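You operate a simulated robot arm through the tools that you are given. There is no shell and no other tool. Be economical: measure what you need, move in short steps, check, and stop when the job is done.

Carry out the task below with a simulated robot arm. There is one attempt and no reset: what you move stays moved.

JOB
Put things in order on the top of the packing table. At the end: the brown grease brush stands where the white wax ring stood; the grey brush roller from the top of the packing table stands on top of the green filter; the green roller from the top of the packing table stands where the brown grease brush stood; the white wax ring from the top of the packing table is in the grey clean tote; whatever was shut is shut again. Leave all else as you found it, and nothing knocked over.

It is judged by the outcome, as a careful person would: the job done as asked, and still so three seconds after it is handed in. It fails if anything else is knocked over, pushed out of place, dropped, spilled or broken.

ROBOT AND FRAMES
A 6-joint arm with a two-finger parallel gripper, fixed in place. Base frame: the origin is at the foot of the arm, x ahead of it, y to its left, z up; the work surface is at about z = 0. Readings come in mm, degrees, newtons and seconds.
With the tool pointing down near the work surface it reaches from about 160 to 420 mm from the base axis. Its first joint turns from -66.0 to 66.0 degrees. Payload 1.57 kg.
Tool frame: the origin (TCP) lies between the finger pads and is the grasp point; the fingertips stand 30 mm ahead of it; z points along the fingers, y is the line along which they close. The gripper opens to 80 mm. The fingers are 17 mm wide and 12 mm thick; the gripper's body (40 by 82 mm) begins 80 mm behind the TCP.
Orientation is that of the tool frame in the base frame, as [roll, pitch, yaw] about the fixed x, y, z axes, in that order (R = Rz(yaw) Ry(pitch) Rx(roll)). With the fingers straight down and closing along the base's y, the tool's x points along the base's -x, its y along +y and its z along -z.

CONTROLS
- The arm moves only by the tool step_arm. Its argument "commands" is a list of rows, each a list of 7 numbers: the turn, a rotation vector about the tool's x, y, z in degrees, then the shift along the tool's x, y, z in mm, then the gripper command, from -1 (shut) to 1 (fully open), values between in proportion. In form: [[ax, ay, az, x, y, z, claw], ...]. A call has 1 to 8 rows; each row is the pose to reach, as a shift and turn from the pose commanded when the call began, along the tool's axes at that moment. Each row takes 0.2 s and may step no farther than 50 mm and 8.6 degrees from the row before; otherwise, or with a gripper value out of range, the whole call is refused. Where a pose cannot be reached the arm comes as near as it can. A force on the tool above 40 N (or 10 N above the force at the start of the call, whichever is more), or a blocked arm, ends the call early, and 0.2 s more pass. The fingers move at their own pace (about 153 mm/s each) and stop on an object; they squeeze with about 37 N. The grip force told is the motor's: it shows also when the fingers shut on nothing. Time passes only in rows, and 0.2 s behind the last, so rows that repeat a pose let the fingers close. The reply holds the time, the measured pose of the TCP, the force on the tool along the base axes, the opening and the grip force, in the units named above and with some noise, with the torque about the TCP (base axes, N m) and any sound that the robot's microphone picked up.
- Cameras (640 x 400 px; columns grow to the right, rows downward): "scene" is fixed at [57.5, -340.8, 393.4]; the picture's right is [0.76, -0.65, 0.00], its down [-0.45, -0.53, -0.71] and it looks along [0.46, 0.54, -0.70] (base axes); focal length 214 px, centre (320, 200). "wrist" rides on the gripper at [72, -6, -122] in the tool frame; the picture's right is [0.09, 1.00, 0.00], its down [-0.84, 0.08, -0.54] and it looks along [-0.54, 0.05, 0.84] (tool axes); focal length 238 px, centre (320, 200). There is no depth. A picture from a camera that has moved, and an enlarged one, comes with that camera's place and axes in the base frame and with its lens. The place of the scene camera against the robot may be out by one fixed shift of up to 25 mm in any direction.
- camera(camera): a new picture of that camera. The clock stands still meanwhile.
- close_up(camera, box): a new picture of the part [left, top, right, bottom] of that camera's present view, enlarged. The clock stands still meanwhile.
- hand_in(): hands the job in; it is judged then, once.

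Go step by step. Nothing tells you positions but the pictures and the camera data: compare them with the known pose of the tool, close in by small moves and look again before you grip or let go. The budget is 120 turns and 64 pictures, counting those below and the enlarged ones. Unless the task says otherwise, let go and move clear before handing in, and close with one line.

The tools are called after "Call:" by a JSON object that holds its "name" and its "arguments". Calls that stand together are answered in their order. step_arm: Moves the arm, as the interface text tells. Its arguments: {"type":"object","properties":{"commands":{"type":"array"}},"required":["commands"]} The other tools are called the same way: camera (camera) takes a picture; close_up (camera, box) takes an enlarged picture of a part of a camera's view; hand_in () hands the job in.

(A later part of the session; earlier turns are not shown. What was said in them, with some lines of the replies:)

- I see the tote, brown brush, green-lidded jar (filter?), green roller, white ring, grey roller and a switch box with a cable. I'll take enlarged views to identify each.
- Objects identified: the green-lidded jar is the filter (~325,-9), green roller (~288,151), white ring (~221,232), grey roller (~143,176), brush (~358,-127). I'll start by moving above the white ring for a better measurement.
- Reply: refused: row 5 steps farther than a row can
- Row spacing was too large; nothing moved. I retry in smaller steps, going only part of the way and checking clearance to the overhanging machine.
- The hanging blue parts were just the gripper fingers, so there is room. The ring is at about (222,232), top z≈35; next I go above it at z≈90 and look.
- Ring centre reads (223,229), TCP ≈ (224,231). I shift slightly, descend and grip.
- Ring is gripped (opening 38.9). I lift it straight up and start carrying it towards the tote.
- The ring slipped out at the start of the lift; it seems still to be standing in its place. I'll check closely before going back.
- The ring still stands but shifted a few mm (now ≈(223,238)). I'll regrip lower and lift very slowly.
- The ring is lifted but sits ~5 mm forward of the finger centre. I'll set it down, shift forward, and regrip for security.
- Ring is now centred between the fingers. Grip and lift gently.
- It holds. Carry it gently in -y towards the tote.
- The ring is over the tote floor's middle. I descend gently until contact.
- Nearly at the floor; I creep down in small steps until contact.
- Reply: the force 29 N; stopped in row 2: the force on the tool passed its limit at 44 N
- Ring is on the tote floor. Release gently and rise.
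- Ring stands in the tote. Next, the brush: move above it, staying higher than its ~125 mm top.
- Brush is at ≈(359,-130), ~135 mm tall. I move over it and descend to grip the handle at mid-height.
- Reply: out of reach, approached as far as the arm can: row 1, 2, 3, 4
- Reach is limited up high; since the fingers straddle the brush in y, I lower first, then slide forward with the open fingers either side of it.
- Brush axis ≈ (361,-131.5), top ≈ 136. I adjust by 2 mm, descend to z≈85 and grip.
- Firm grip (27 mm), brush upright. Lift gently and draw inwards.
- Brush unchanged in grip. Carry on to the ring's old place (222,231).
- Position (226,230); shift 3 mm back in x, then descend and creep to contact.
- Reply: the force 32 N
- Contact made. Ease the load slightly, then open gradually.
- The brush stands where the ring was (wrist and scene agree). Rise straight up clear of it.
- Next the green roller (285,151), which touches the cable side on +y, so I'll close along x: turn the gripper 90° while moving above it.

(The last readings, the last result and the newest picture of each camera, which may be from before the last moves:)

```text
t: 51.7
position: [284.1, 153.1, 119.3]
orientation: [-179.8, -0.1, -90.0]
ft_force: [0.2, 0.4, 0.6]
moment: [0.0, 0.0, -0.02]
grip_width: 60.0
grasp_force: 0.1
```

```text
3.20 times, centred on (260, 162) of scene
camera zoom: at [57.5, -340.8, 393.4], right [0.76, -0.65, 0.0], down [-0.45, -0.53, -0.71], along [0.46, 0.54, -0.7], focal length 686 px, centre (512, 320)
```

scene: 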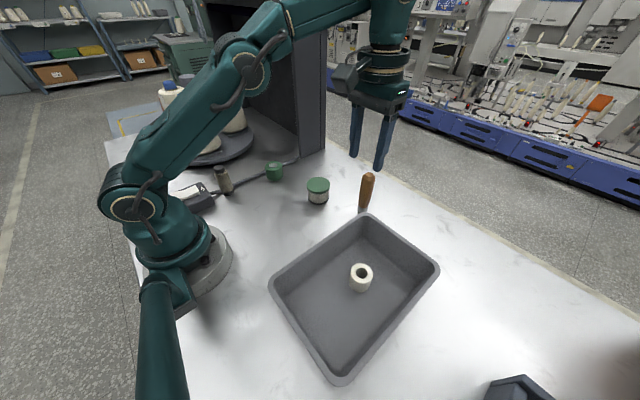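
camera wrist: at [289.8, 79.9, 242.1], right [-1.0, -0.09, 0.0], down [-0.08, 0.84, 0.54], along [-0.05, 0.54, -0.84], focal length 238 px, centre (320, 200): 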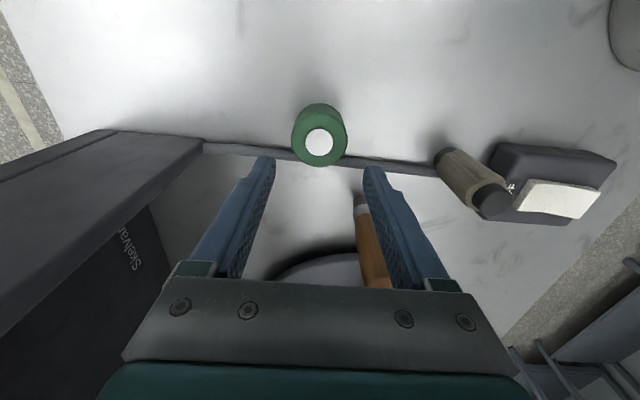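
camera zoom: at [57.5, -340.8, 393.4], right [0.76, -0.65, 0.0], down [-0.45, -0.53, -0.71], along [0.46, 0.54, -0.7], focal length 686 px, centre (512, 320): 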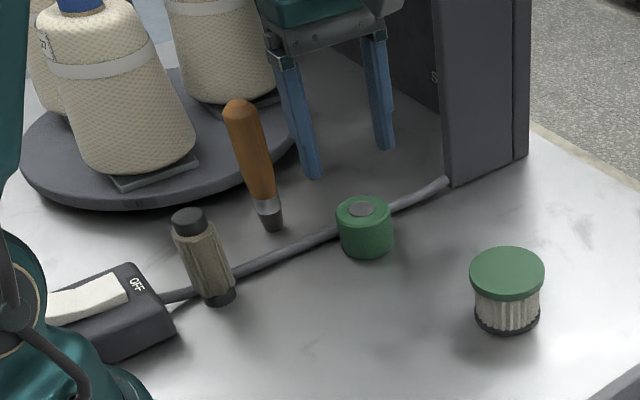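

Green roller at (283.5,151), TCP well aligned. Descend and grip, then test-lift slowly.

Call:
{"name": "step_arm", "arguments": {"commands": [[0, 0, 0, 1, 0, 20, 0.5], [0, 0, 0, 1, 0, 45, 0.5], [0, 0, 0, 1, 0, 70, 0.5], [0, 0, 0, 1, 0, 86, 0.5], [0, 0, 0, 1, 0, 87, 0.3], [0, 0, 0, 1, 0, 87, -1], [0, 0, 0, 1, 0, 87, -1], [0, 0, 0, 1, 0, 87, -1]]}}

Call:
{"name": "step_arm", "arguments": {"commands": [[0, 0, 0, 0, 0, -2, -1], [0, 0, 0, 0, 0, -5, -1], [0, 0, 0, 0, 0, -10, -1], [0, 0, 0, 0, 0, -14, -1], [0, 0, 0, 0, 0, -16, -1]]}}

Call:
{"name": "camera", "arguments": {"camera": "wrist"}}

```text
t: 53.5
position: [283.2, 150.3, 30.6]
orientation: [-179.8, 0.1, -90.0]
ft_force: [1.4, 0.6, -0.4]
moment: [-0.01, -0.02, 0.02]
grip_width: 49.2
grasp_force: 37.5
```

```text
t: 54.7
position: [283.4, 150.2, 46.5]
orientation: [-179.8, 0.0, -90.1]
ft_force: [-0.1, -0.3, -1.2]
moment: [0.02, 0.02, 0.03]
grip_width: 49.0
grasp_force: 37.2
```

```text
25 pictures are left
camera wrist: at [290.1, 78.4, 170.3], right [-1.0, -0.09, 0.0], down [-0.08, 0.84, 0.54], along [-0.05, 0.54, -0.84], focal length 238 px, centre (320, 200)
```

wrist: 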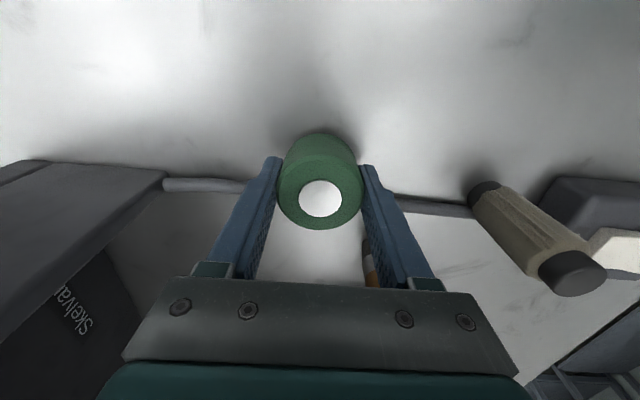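

Held and centred. Raise to ~z 115 and carry towards the brush's old spot (361,-131.5).

Call:
{"name": "step_arm", "arguments": {"commands": [[0, 0, 0, 0, 0, -8, -1], [0, 0, 0, 0, 0, -24, -1], [0, 0, 0, 4, 0, -44, -1], [0, 0, 0, 14, 0, -60, -1], [0, 0, 0, 32, -4, -68, -1], [0, 0, 0, 56, -10, -70, -1], [0, 0, 0, 78, -16, -70, -1], [0, 0, 0, 90, -20, -70, -1]]}}

Call:
{"name": "step_arm", "arguments": {"commands": [[0, 0, 0, 10, -2, 0, -1], [0, 0, 0, 30, -8, 0, -1], [0, 0, 0, 58, -16, 0, -1], [0, 0, 0, 88, -26, 0, -1], [0, 0, 0, 118, -36, 0, -1], [0, 0, 0, 148, -44, 0, -1], [0, 0, 0, 174, -52, 0, -1], [0, 0, 0, 190, -57, 0, -1]]}}

Call:
{"name": "camera", "arguments": {"camera": "wrist"}}

Call:
{"name": "camera", "arguments": {"camera": "scene"}}

```text
t: 56.5
position: [304.1, 62.1, 120.4]
orientation: [-179.7, 0.0, -90.0]
ft_force: [0.2, -0.4, -0.8]
moment: [0.0, -0.03, 0.01]
grip_width: 49.0
grasp_force: 36.9
```

```text
t: 58.3
position: [363.6, -129.1, 118.4]
orientation: [-179.8, 0.0, -90.1]
ft_force: [-0.2, -0.1, -1.4]
moment: [0.0, -0.03, 0.0]
grip_width: 49.1
grasp_force: 36.9
```

```text
24 pictures are left
camera wrist: at [369.3, -200.8, 241.8], right [-1.0, -0.09, 0.0], down [-0.08, 0.84, 0.54], along [-0.05, 0.54, -0.84], focal length 238 px, centre (320, 200)
```

wrist: 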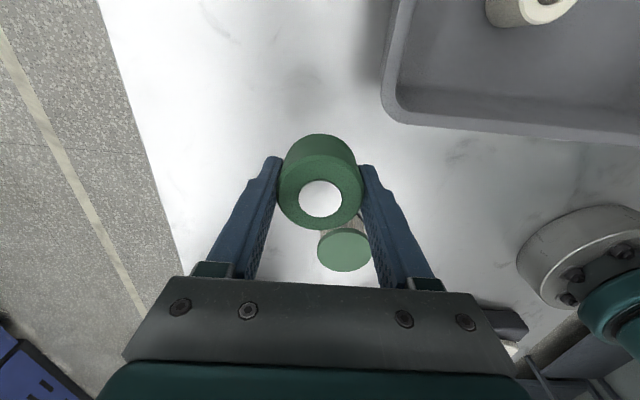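

```text
23 pictures are left
```

scene: 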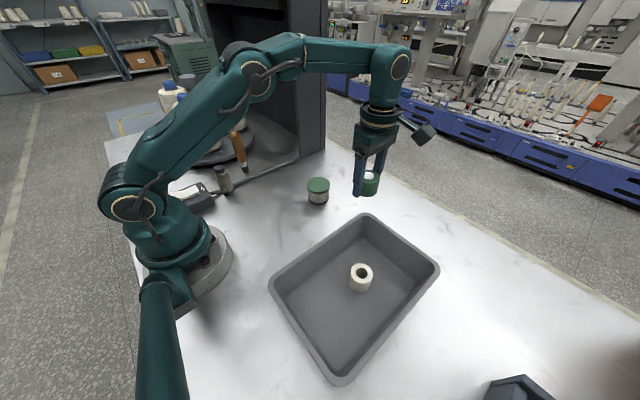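

Aligned within ~2 mm. Correct and descend, then creep to contact.

Call:
{"name": "step_arm", "arguments": {"commands": [[0, 0, 0, 1, 1, 10, -1], [0, 0, 0, 2, 2, 28, -1], [0, 0, 0, 2, 2, 48, -1], [0, 0, 0, 2, 2, 66, -1], [0, 0, 0, 2, 2, 78, -1], [0, 0, 0, 2, 2, 84, -1], [0, 0, 0, 2, 2, 85, -1], [0, 0, 0, 2, 2, 85, -1]]}}

Call:
{"name": "step_arm", "arguments": {"commands": [[0, 0, 0, 0, 0, 0.7, -1], [0, 0, 0, 0, 0, 1.4, -1]]}}

```text
t: 60.1
position: [360.0, -130.2, 33.7]
orientation: [-179.8, 0.0, -89.9]
ft_force: [-0.9, -0.2, -1.1]
moment: [0.0, 0.02, 0.0]
grip_width: 49.0
grasp_force: 37.3
```

```text
t: 60.7
position: [358.1, -131.0, 32.2]
orientation: [-179.8, 0.0, -90.0]
ft_force: [0.3, 0.6, -0.9]
moment: [0.03, 0.0, 0.02]
grip_width: 49.0
grasp_force: 36.7
```

Call:
{"name": "step_arm", "arguments": {"commands": [[0, 0, 0, 0, 0, 0.6, -1], [0, 0, 0, 0, 0, 1.2, -1]]}}

Call:
{"name": "camera", "arguments": {"camera": "wrist"}}

```text
t: 61.3
position: [358.0, -132.1, 31.2]
orientation: [-179.8, 0.0, -89.9]
ft_force: [-0.1, -0.9, -0.6]
moment: [-0.03, 0.0, -0.03]
grip_width: 48.7
grasp_force: 36.7
```

```text
22 pictures are left
camera wrist: at [364.1, -203.2, 154.1], right [-1.0, -0.09, 0.0], down [-0.08, 0.84, 0.54], along [-0.05, 0.54, -0.84], focal length 238 px, centre (320, 200)
```

wrist: 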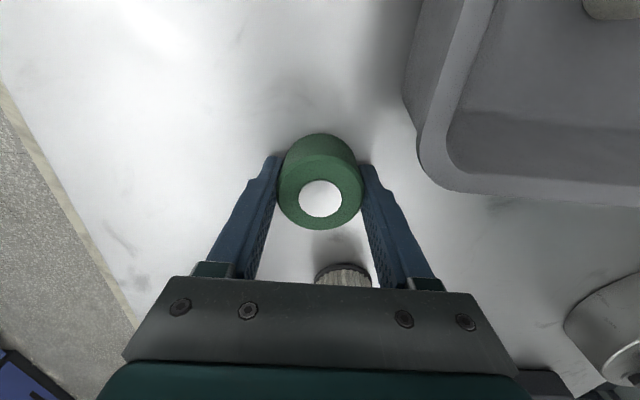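

Nearly down; shift 2 mm forward and creep the last bit.

Call:
{"name": "step_arm", "arguments": {"commands": [[0, 0, 0, 0, -2, 0, -1], [0, 0, 0, 0, -2, 0.5, -1], [0, 0, 0, 0, -2, 1, -1]]}}

Call:
{"name": "step_arm", "arguments": {"commands": [[0, 0, 0, 0, 0, 0.5, -1], [0, 0, 0, 0, 0, 0.8, -1]]}}

```text
t: 62.1
position: [361.3, -130.8, 30.0]
orientation: [-180.0, -0.1, -90.0]
ft_force: [-10.6, -0.8, 18.9]
moment: [0.07, 0.38, 0.01]
grip_width: 48.9
grasp_force: 37.1
```

```text
t: 62.7
position: [361.6, -131.8, 29.2]
orientation: [180.0, -0.1, -90.0]
ft_force: [-2.4, 0.2, 5.1]
moment: [0.04, -0.09, 0.04]
grip_width: 49.3
grasp_force: 36.7
stopped in row 2: the force on the tool passed its limit at 43 N (the readings are from after the stop); the commanded pose is now the measured one
```

Down in contact. Release and rise.

Call:
{"name": "step_arm", "arguments": {"commands": [[0, 0, 0, 0, 0, 0, 0.27], [0, 0, 0, 0, 0, -0.5, 0.5], [0, 0, 0, 0, 0, -0.5, 0.5], [0, 0, 0, 0, 0, -15, 0.5], [0, 0, 0, 0, 0, -40, 0.5], [0, 0, 0, 0, 0, -70, 0.5], [0, 0, 0, 0, 0, -95, 0.5], [0, 0, 0, 0, 0, -100, 0.5]]}}

Call:
{"name": "camera", "arguments": {"camera": "wrist"}}

Call:
{"name": "close_up", "arguments": {"camera": "scene", "box": [260, 120, 460, 245]}}

```text
t: 64.5
position: [362.1, -133.7, 131.7]
orientation: [179.9, 0.1, -89.9]
ft_force: [-0.4, -1.0, 0.1]
moment: [0.0, -0.01, 0.0]
grip_width: 59.9
grasp_force: 0.1
```

```text
21 pictures are left
camera wrist: at [367.8, -204.9, 255.0], right [-1.0, -0.09, 0.0], down [-0.08, 0.84, 0.54], along [-0.05, 0.54, -0.84], focal length 238 px, centre (320, 200)
```

wrist: 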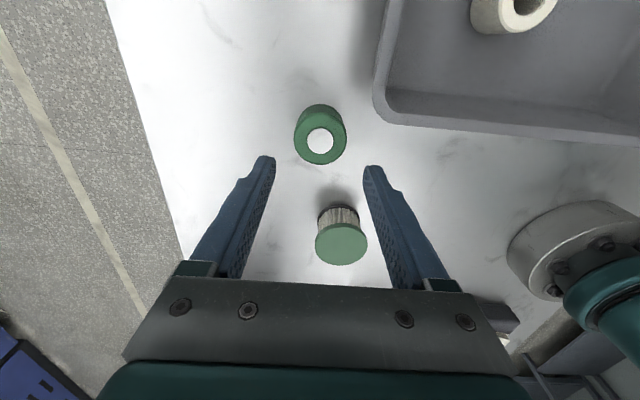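

```text
3.20 times, centred on (360, 182) of scene
camera zoom: at [57.5, -340.8, 393.4], right [0.76, -0.65, 0.0], down [-0.45, -0.53, -0.71], along [0.46, 0.54, -0.7], focal length 686 px, centre (192, 256)
```

zoom: 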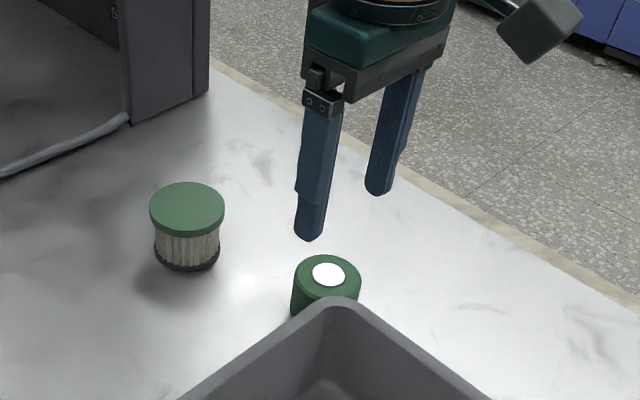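

Green roller stands in the brush's old place. Now the grey roller (~143,168): move there high while turning back to yaw 180.

Call:
{"name": "step_arm", "arguments": {"commands": [[0, 0, 0, -8, 8, -8, 0.5], [0, 0, 6, -26, 22, -20, 0.5], [0, 0, 14, -52, 42, -30, 0.5], [0, 0, 22, -80, 62, -40, 0.5], [0, 0, 30, -108, 82, -48, 0.5], [0, 0, 38, -136, 102, -50, 0.3], [0, 0, 46, -160, 118, -50, 0.2], [0, 0, 50, -170, 125, -50, 0.2]]}}

```text
t: 66.3
position: [235.7, 38.7, 180.0]
orientation: [-180.0, -0.1, -140.1]
ft_force: [0.3, 0.0, -0.6]
moment: [0.0, 0.03, 0.02]
grip_width: 47.8
grasp_force: 0.1
```

Continue to above the grey roller, finishing the turn.

Call:
{"name": "step_arm", "arguments": {"commands": [[0, 0, 6, -1, 10, 0, 0.2], [0, 0, 13, -3, 30, 0, 0.2], [0, 0, 20, -6, 58, 0, 0.2], [0, 0, 27, -9, 88, 0, 0.2], [0, 0, 34, -12, 118, 0, 0.2], [0, 0, 40, -14, 142, 0, 0.2], [0, 0, 40, -15, 152, 0, 0.2], [0, 0, 40, -15, 152, 0, 0.2]]}}

Call:
{"name": "camera", "arguments": {"camera": "wrist"}}

Call:
{"name": "camera", "arguments": {"camera": "scene"}}

```text
t: 68.1
position: [150.0, 163.6, 181.7]
orientation: [180.0, 0.1, 179.9]
ft_force: [0.8, -0.4, -0.5]
moment: [0.04, 0.01, 0.02]
grip_width: 48.1
grasp_force: 0.0
```

```text
19 pictures are left
camera wrist: at [77.8, 156.7, 303.6], right [-0.09, 1.0, 0.0], down [0.84, 0.08, 0.54], along [0.54, 0.05, -0.84], focal length 238 px, centre (320, 200)
```

wrist: 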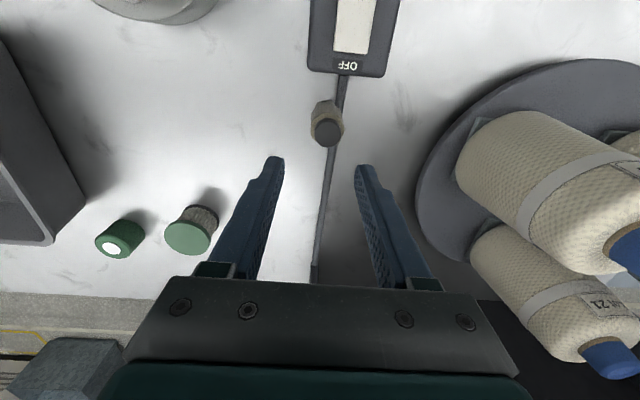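

```text
18 pictures are left
```

scene: 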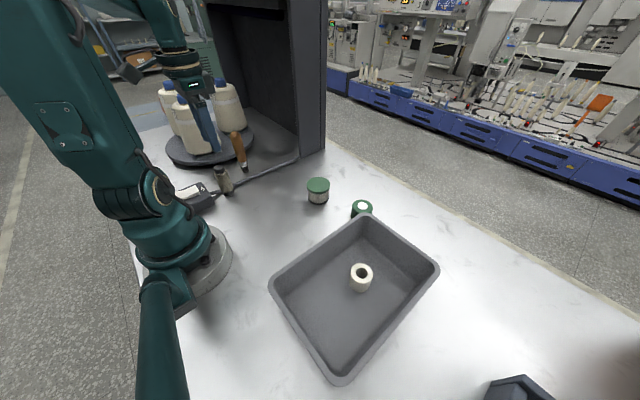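

Grey roller at (143,169), top ≈85; switch box ends at x≈100, so it's clear. Descend with fingers straddling in y, at a height above the cable.

Call:
{"name": "step_arm", "arguments": {"commands": [[0, 0, 0, 4, 3, 10, 0.2], [0, 0, 0, 7, 5.5, 30, 0.2], [0, 0, 0, 7, 5.5, 50, 0.2], [0, 0, 0, 7, 5.5, 56, 0.2], [0, 0, 0, 7, 5.5, 56, 0.2]]}}

Call:
{"name": "camera", "arguments": {"camera": "wrist"}}

```text
t: 69.3
position: [142.1, 169.5, 123.0]
orientation: [179.9, 0.0, -180.0]
ft_force: [0.3, 0.1, -0.3]
moment: [0.02, 0.01, -0.03]
grip_width: 47.9
grasp_force: 0.0
```

```text
17 pictures are left
camera wrist: at [70.4, 163.1, 246.8], right [-0.09, 1.0, 0.0], down [0.84, 0.08, 0.54], along [0.54, 0.05, -0.84], focal length 238 px, centre (320, 200)
```

wrist: 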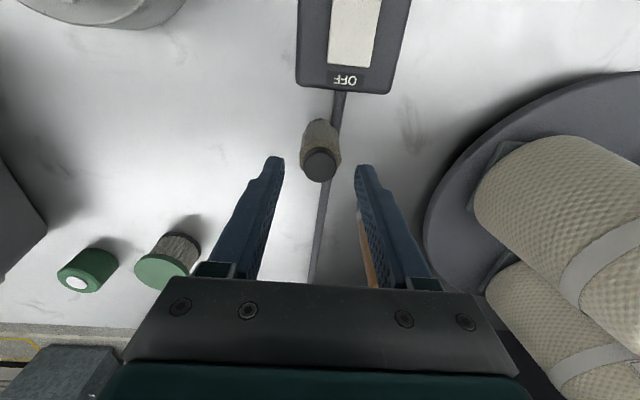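

Well aligned. Descend to z≈62 and grip.

Call:
{"name": "step_arm", "arguments": {"commands": [[0, 0, 0, -1, 0, 15, 0.2], [0, 0, 0, -1, 0, 35, 0.2], [0, 0, 0, -1, 0, 55, 0.2], [0, 0, 0, -1, 0, 61, 0.2], [0, 0, 0, -1, 0, 61, -0.2], [0, 0, 0, -1, 0, 61, -1], [0, 0, 0, -1, 0, 61, -1], [0, 0, 0, -1, 0, 61, -1]]}}

Call:
{"name": "step_arm", "arguments": {"commands": [[0, 0, 0, 0, 0, -2, -1], [0, 0, 0, 0, 0, -5, -1], [0, 0, 0, 0, 0, -10, -1], [0, 0, 0, 0, 0, -18, -1], [0, 0, 0, 0, 0, -20, -1]]}}

Call:
{"name": "camera", "arguments": {"camera": "wrist"}}

Call:
{"name": "close_up", "arguments": {"camera": "scene", "box": [170, 120, 290, 220]}}

```text
t: 71.1
position: [144.4, 170.6, 61.7]
orientation: [180.0, 0.0, -180.0]
ft_force: [-0.1, -0.2, 0.5]
moment: [-0.03, -0.01, 0.0]
grip_width: 31.9
grasp_force: 36.9
```

```text
t: 72.3
position: [143.5, 169.8, 83.9]
orientation: [180.0, 0.0, -179.9]
ft_force: [0.3, 0.0, -0.6]
moment: [-0.01, -0.01, 0.0]
grip_width: 32.1
grasp_force: 36.9
```

```text
16 pictures are left
camera wrist: at [71.3, 164.4, 206.6], right [-0.09, 1.0, 0.0], down [0.84, 0.08, 0.54], along [0.54, 0.05, -0.84], focal length 238 px, centre (320, 200)
```

wrist: 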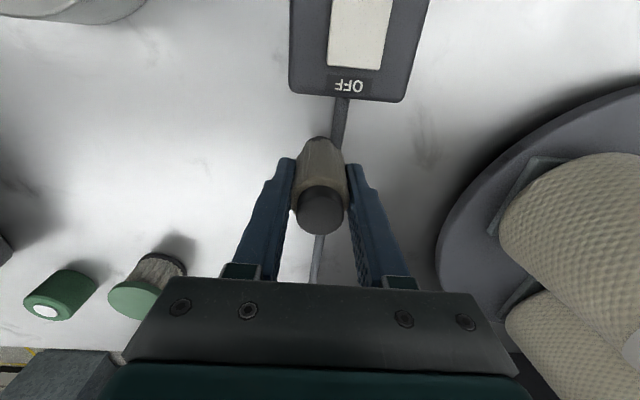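

```text
4.00 times, centred on (230, 170) of scene
camera zoom: at [57.5, -340.8, 393.4], right [0.76, -0.65, 0.0], down [-0.45, -0.53, -0.71], along [0.46, 0.54, -0.7], focal length 858 px, centre (680, 320)
```

zoom: 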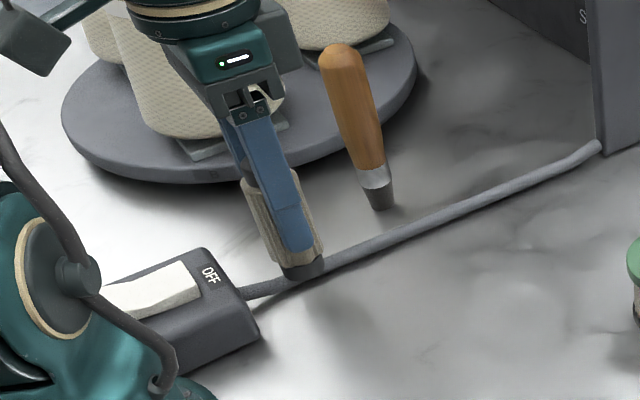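

Held upright. Raise and carry toward the filter (325,-9).

Call:
{"name": "step_arm", "arguments": {"commands": [[0, 0, 0, 0, 0, -8, -1], [0, 0, 0, 0, 0, -24, -1], [0, 0, 0, 0, -6, -44, -1], [0, 0, 0, -6, -18, -60, -1], [0, 0, 0, -18, -34, -70, -1], [0, 0, 0, -36, -52, -75, -1], [0, 0, 0, -54, -68, -75, -1], [0, 0, 0, -64, -76, -75, -1]]}}

Call:
{"name": "step_arm", "arguments": {"commands": [[0, 0, 0, -8, -7, 0, -1], [0, 0, 0, -24, -20, 0, -1], [0, 0, 0, -44, -38, 0, -1], [0, 0, 0, -66, -58, 0, -1], [0, 0, 0, -86, -76, 0, -1], [0, 0, 0, -100, -90, 0, -1], [0, 0, 0, -104, -98, 0, -1], [0, 0, 0, -104, -98, 0, -1]]}}

Call:
{"name": "camera", "arguments": {"camera": "wrist"}}

Call:
{"name": "close_up", "arguments": {"camera": "scene", "box": [240, 110, 400, 210]}}

```text
t: 74.1
position: [209.4, 94.0, 157.2]
orientation: [-180.0, -0.1, 179.9]
ft_force: [0.0, 0.1, -1.1]
moment: [0.0, 0.02, 0.0]
grip_width: 31.9
grasp_force: 36.9
```

```text
t: 75.9
position: [313.0, -4.9, 156.7]
orientation: [179.9, -0.1, 180.0]
ft_force: [-0.5, 0.1, -0.2]
moment: [-0.02, 0.01, -0.02]
grip_width: 31.9
grasp_force: 37.0
```

```text
14 pictures are left
camera wrist: at [241.0, -11.0, 280.3], right [-0.09, 1.0, 0.0], down [0.84, 0.08, 0.54], along [0.54, 0.05, -0.84], focal length 238 px, centre (320, 200)
```

wrist: 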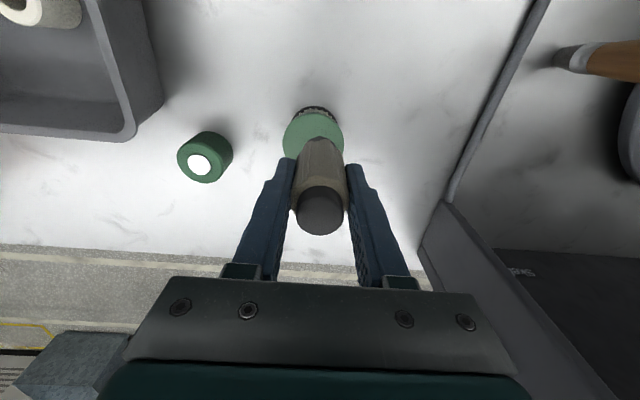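

```text
4.00 times, centred on (320, 160) of scene
camera zoom: at [57.5, -340.8, 393.4], right [0.76, -0.65, 0.0], down [-0.45, -0.53, -0.71], along [0.46, 0.54, -0.7], focal length 858 px, centre (320, 360)
```

zoom: 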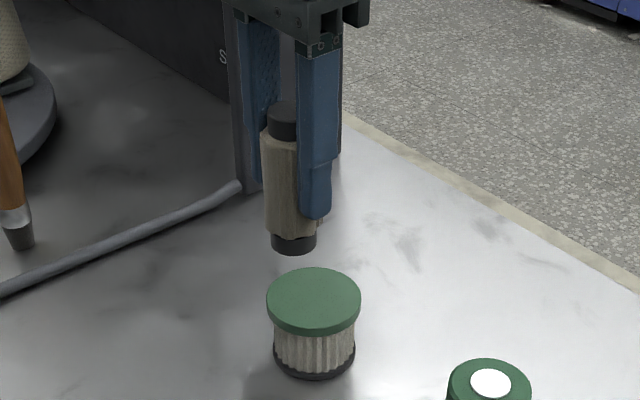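

Filter centre ≈ (323.5,-9.5). Align over it, lower to a few mm above the lid and check.

Call:
{"name": "step_arm", "arguments": {"commands": [[0, 0, 0, -5, -2, 0, -1], [0, 0, 0, -10, -4.6, 0, -1], [0, 0, 0, -10.5, -4.6, 10, -1], [0, 0, 0, -10.5, -4.6, 25, -1], [0, 0, 0, -10.5, -4.6, 38, -1], [0, 0, 0, -10.5, -4.6, 46, -1], [0, 0, 0, -10.5, -4.6, 47, -1], [0, 0, 0, -10.5, -4.6, 47, -1]]}}

Call:
{"name": "camera", "arguments": {"camera": "wrist"}}

Call:
{"name": "close_up", "arguments": {"camera": "scene", "box": [260, 130, 380, 210]}}

```text
t: 77.7
position: [323.1, -8.2, 112.3]
orientation: [-180.0, 0.1, -180.0]
ft_force: [-1.5, 2.5, 9.2]
moment: [0.13, 0.15, 0.01]
grip_width: 32.0
grasp_force: 37.2
```

```text
12 pictures are left
camera wrist: at [251.0, -14.8, 234.9], right [-0.09, 1.0, 0.0], down [0.84, 0.08, 0.54], along [0.54, 0.05, -0.84], focal length 238 px, centre (320, 200)
```

wrist: 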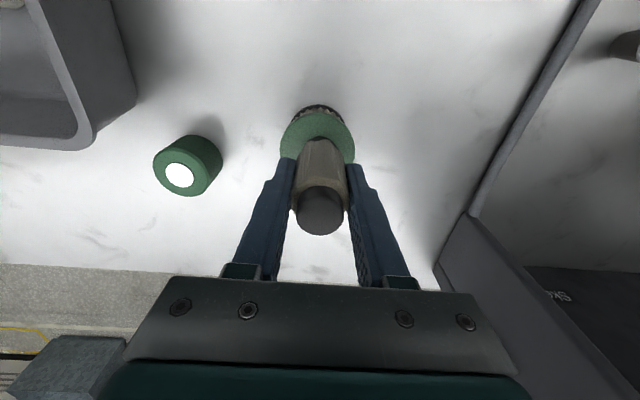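

```text
5.00 times, centred on (320, 170) of scene
camera zoom: at [57.4, -340.8, 393.4], right [0.76, -0.65, 0.0], down [-0.45, -0.53, -0.71], along [0.46, 0.54, -0.7], focal length 1072 px, centre (320, 350)
```

zoom: 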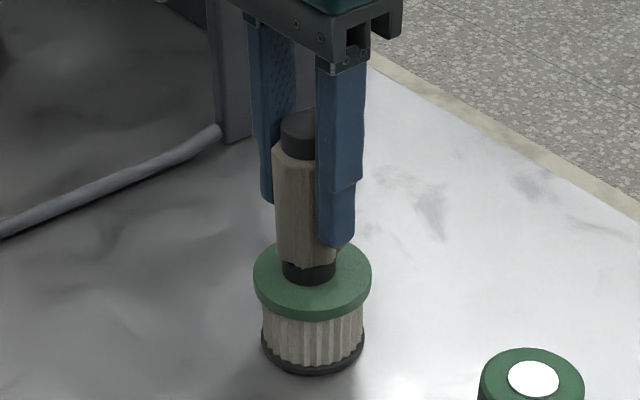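

Contact came at a filter height of ~49 mm, and the roller is a few mm off-centre. I lift 4 mm, shift (-4,-3) and set down again.

Call:
{"name": "step_arm", "arguments": {"commands": [[0, 0, 0, 0, 0, -2, -1], [0, 0, 0, 0, 0, -5, -1], [0, 0, 0, 2, -1.5, -5, -1], [0, 0, 0, 4, -3, -5, -1], [0, 0, 0, 4, -3, -5, -1]]}}

Call:
{"name": "close_up", "arguments": {"camera": "scene", "box": [260, 130, 380, 210]}}

Call:
{"name": "close_up", "arguments": {"camera": "wrist", "box": [240, 80, 400, 240]}}

```text
t: 78.9
position: [318.4, -10.0, 115.4]
orientation: [179.9, 0.0, -179.9]
ft_force: [-0.5, -0.1, -0.9]
moment: [-0.01, -0.02, 0.0]
grip_width: 31.8
grasp_force: 37.1
```

```text
5.00 times, centred on (320, 170) of scene
camera zoom: at [57.5, -340.8, 393.4], right [0.76, -0.65, 0.0], down [-0.45, -0.53, -0.71], along [0.46, 0.54, -0.7], focal length 1072 px, centre (320, 350)
```

zoom: 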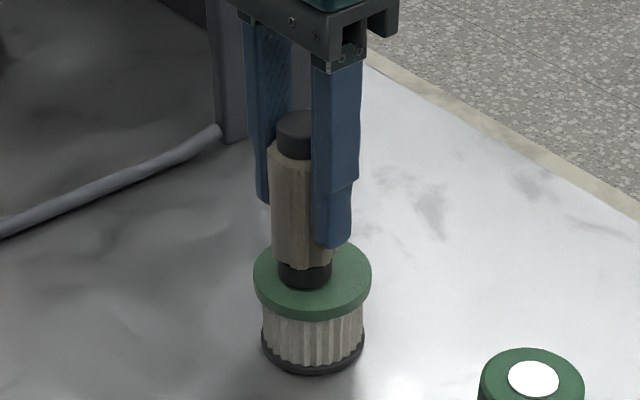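

```text
2.50 times, centred on (320, 160) of wrist
camera zoom: at [246.5, -17.3, 238.5], right [-0.09, 1.0, 0.0], down [0.84, 0.08, 0.54], along [0.54, 0.05, -0.84], focal length 596 px, centre (320, 300)
```

zoom: 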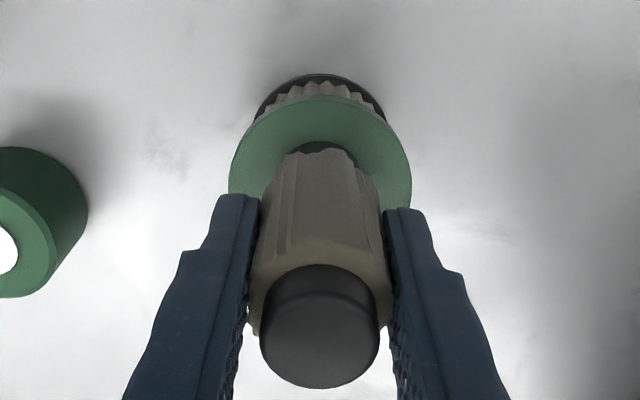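

Now centred in the wrist view. Lower to contact in small steps.

Call:
{"name": "step_arm", "arguments": {"commands": [[0, 0, 0, 0, -1, 1.5, -1], [0, 0, 0, 0, -1, 2.5, -1], [0, 0, 0, 0, -1, 3.3, -1], [0, 0, 0, 0, -1, 3.8, -1]]}}

```text
t: 79.9
position: [317.9, -12.4, 112.2]
orientation: [179.9, 0.0, -180.0]
ft_force: [-4.2, -0.5, 9.5]
moment: [-0.02, 0.27, 0.0]
grip_width: 32.1
grasp_force: 37.4
```

Light contact (≈10 N). Open gradually and check before moving off.

Call:
{"name": "step_arm", "arguments": {"commands": [[0, 0, 0, 0, 0, 0.2, -0.18], [0, 0, 0, 0, 0, 0.2, -0.1], [0, 0, 0, 0, 0, 0.2, 0.1], [0, 0, 0, 0, 0, 0.2, 0.2], [0, 0, 0, 0, 0, 0.2, 0.2]]}}

Call:
{"name": "close_up", "arguments": {"camera": "scene", "box": [260, 130, 380, 210]}}

Call:
{"name": "close_up", "arguments": {"camera": "wrist", "box": [240, 80, 400, 240]}}

```text
t: 81.1
position: [317.4, -12.8, 111.5]
orientation: [179.9, -0.1, 179.9]
ft_force: [-0.5, -0.5, 0.3]
moment: [0.01, 0.02, 0.0]
grip_width: 48.1
grasp_force: 0.0
```

```text
5.00 times, centred on (320, 170) of scene
camera zoom: at [57.5, -340.8, 393.4], right [0.76, -0.65, 0.0], down [-0.45, -0.53, -0.71], along [0.46, 0.54, -0.7], focal length 1072 px, centre (320, 350)
```

zoom: 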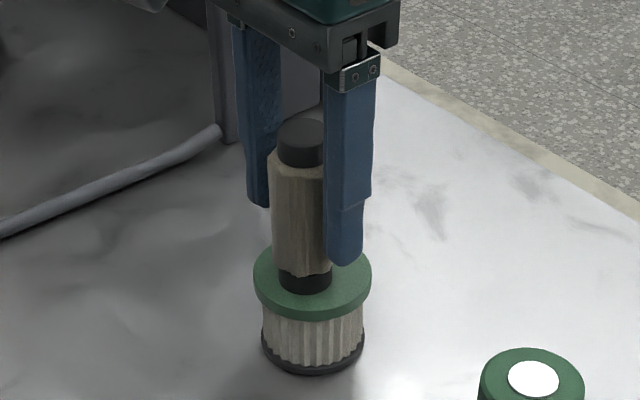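

```text
2.50 times, centred on (320, 160) of wrist
camera zoom: at [245.6, -18.8, 234.5], right [-0.09, 1.0, 0.0], down [0.84, 0.08, 0.54], along [0.54, 0.05, -0.84], focal length 596 px, centre (320, 300)
```

zoom: 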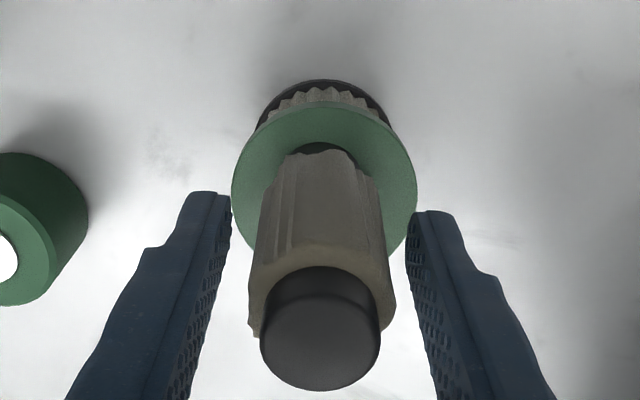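

The roller stands centred on the filter. Rise straight up clear and take a final look.

Call:
{"name": "step_arm", "arguments": {"commands": [[0, 0, 0, 0, 0, -8, 0.2], [0, 0, 0, 0, 0, -24, 0.2], [0, 0, 0, 0, 0, -46, 0.2], [0, 0, 0, 0, 0, -70, 0.2], [0, 0, 0, 0, 0, -90, 0.2], [0, 0, 0, 30, 0, -110, 0.2], [0, 0, 0, 70, -10, -120, 0.2], [0, 0, 0, 90, -20, -130, 0.2]]}}

Call:
{"name": "camera", "arguments": {"camera": "scene"}}

Call:
{"name": "camera", "arguments": {"camera": "wrist"}}

```text
t: 82.9
position: [226.7, -33.4, 244.0]
orientation: [180.0, 0.0, 180.0]
ft_force: [-0.7, 0.0, -0.1]
moment: [0.03, 0.03, -0.01]
grip_width: 48.1
grasp_force: 0.1
```

```text
6 pictures are left
```

scene: 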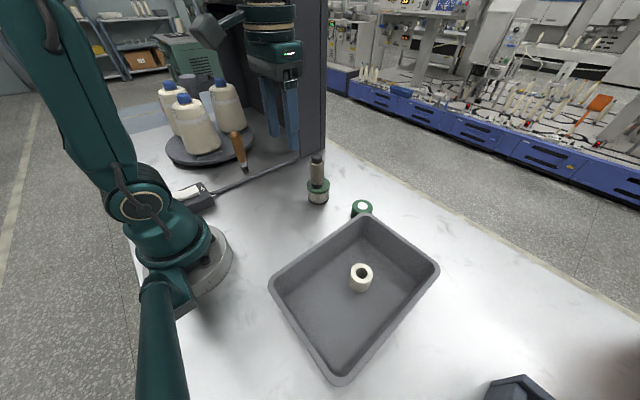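

```text
5 pictures are left
camera wrist: at [155.1, -39.3, 367.2], right [-0.09, 1.0, 0.0], down [0.84, 0.08, 0.54], along [0.54, 0.05, -0.84], focal length 238 px, centre (320, 200)
```

wrist: 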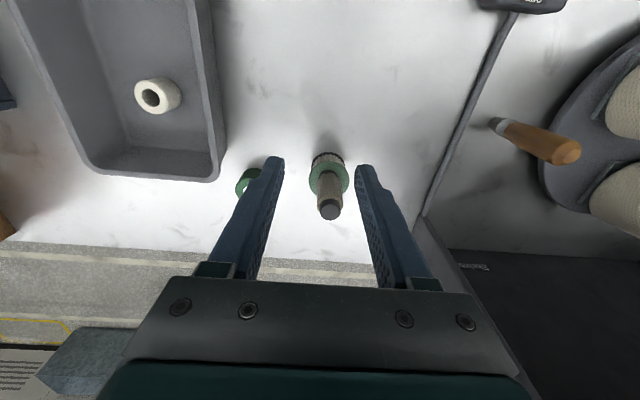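

All four items are in their places and upright, nothing else has moved, and the arm is clear. Nothing was opened, so there is nothing to shut. I'm handing in.

Call:
{"name": "hand_in", "arguments": {}}

```text
The job is handed in.
```

The job is handed in: the ring is in the tote, the brush stands where the ring was, the green roller stands where the brush was, and the grey roller stands on the green filter. On the first try the ring slipped from the gripper and shifted about 7 mm, still upright; I regripped it, and set the brush on the ring's original spot.
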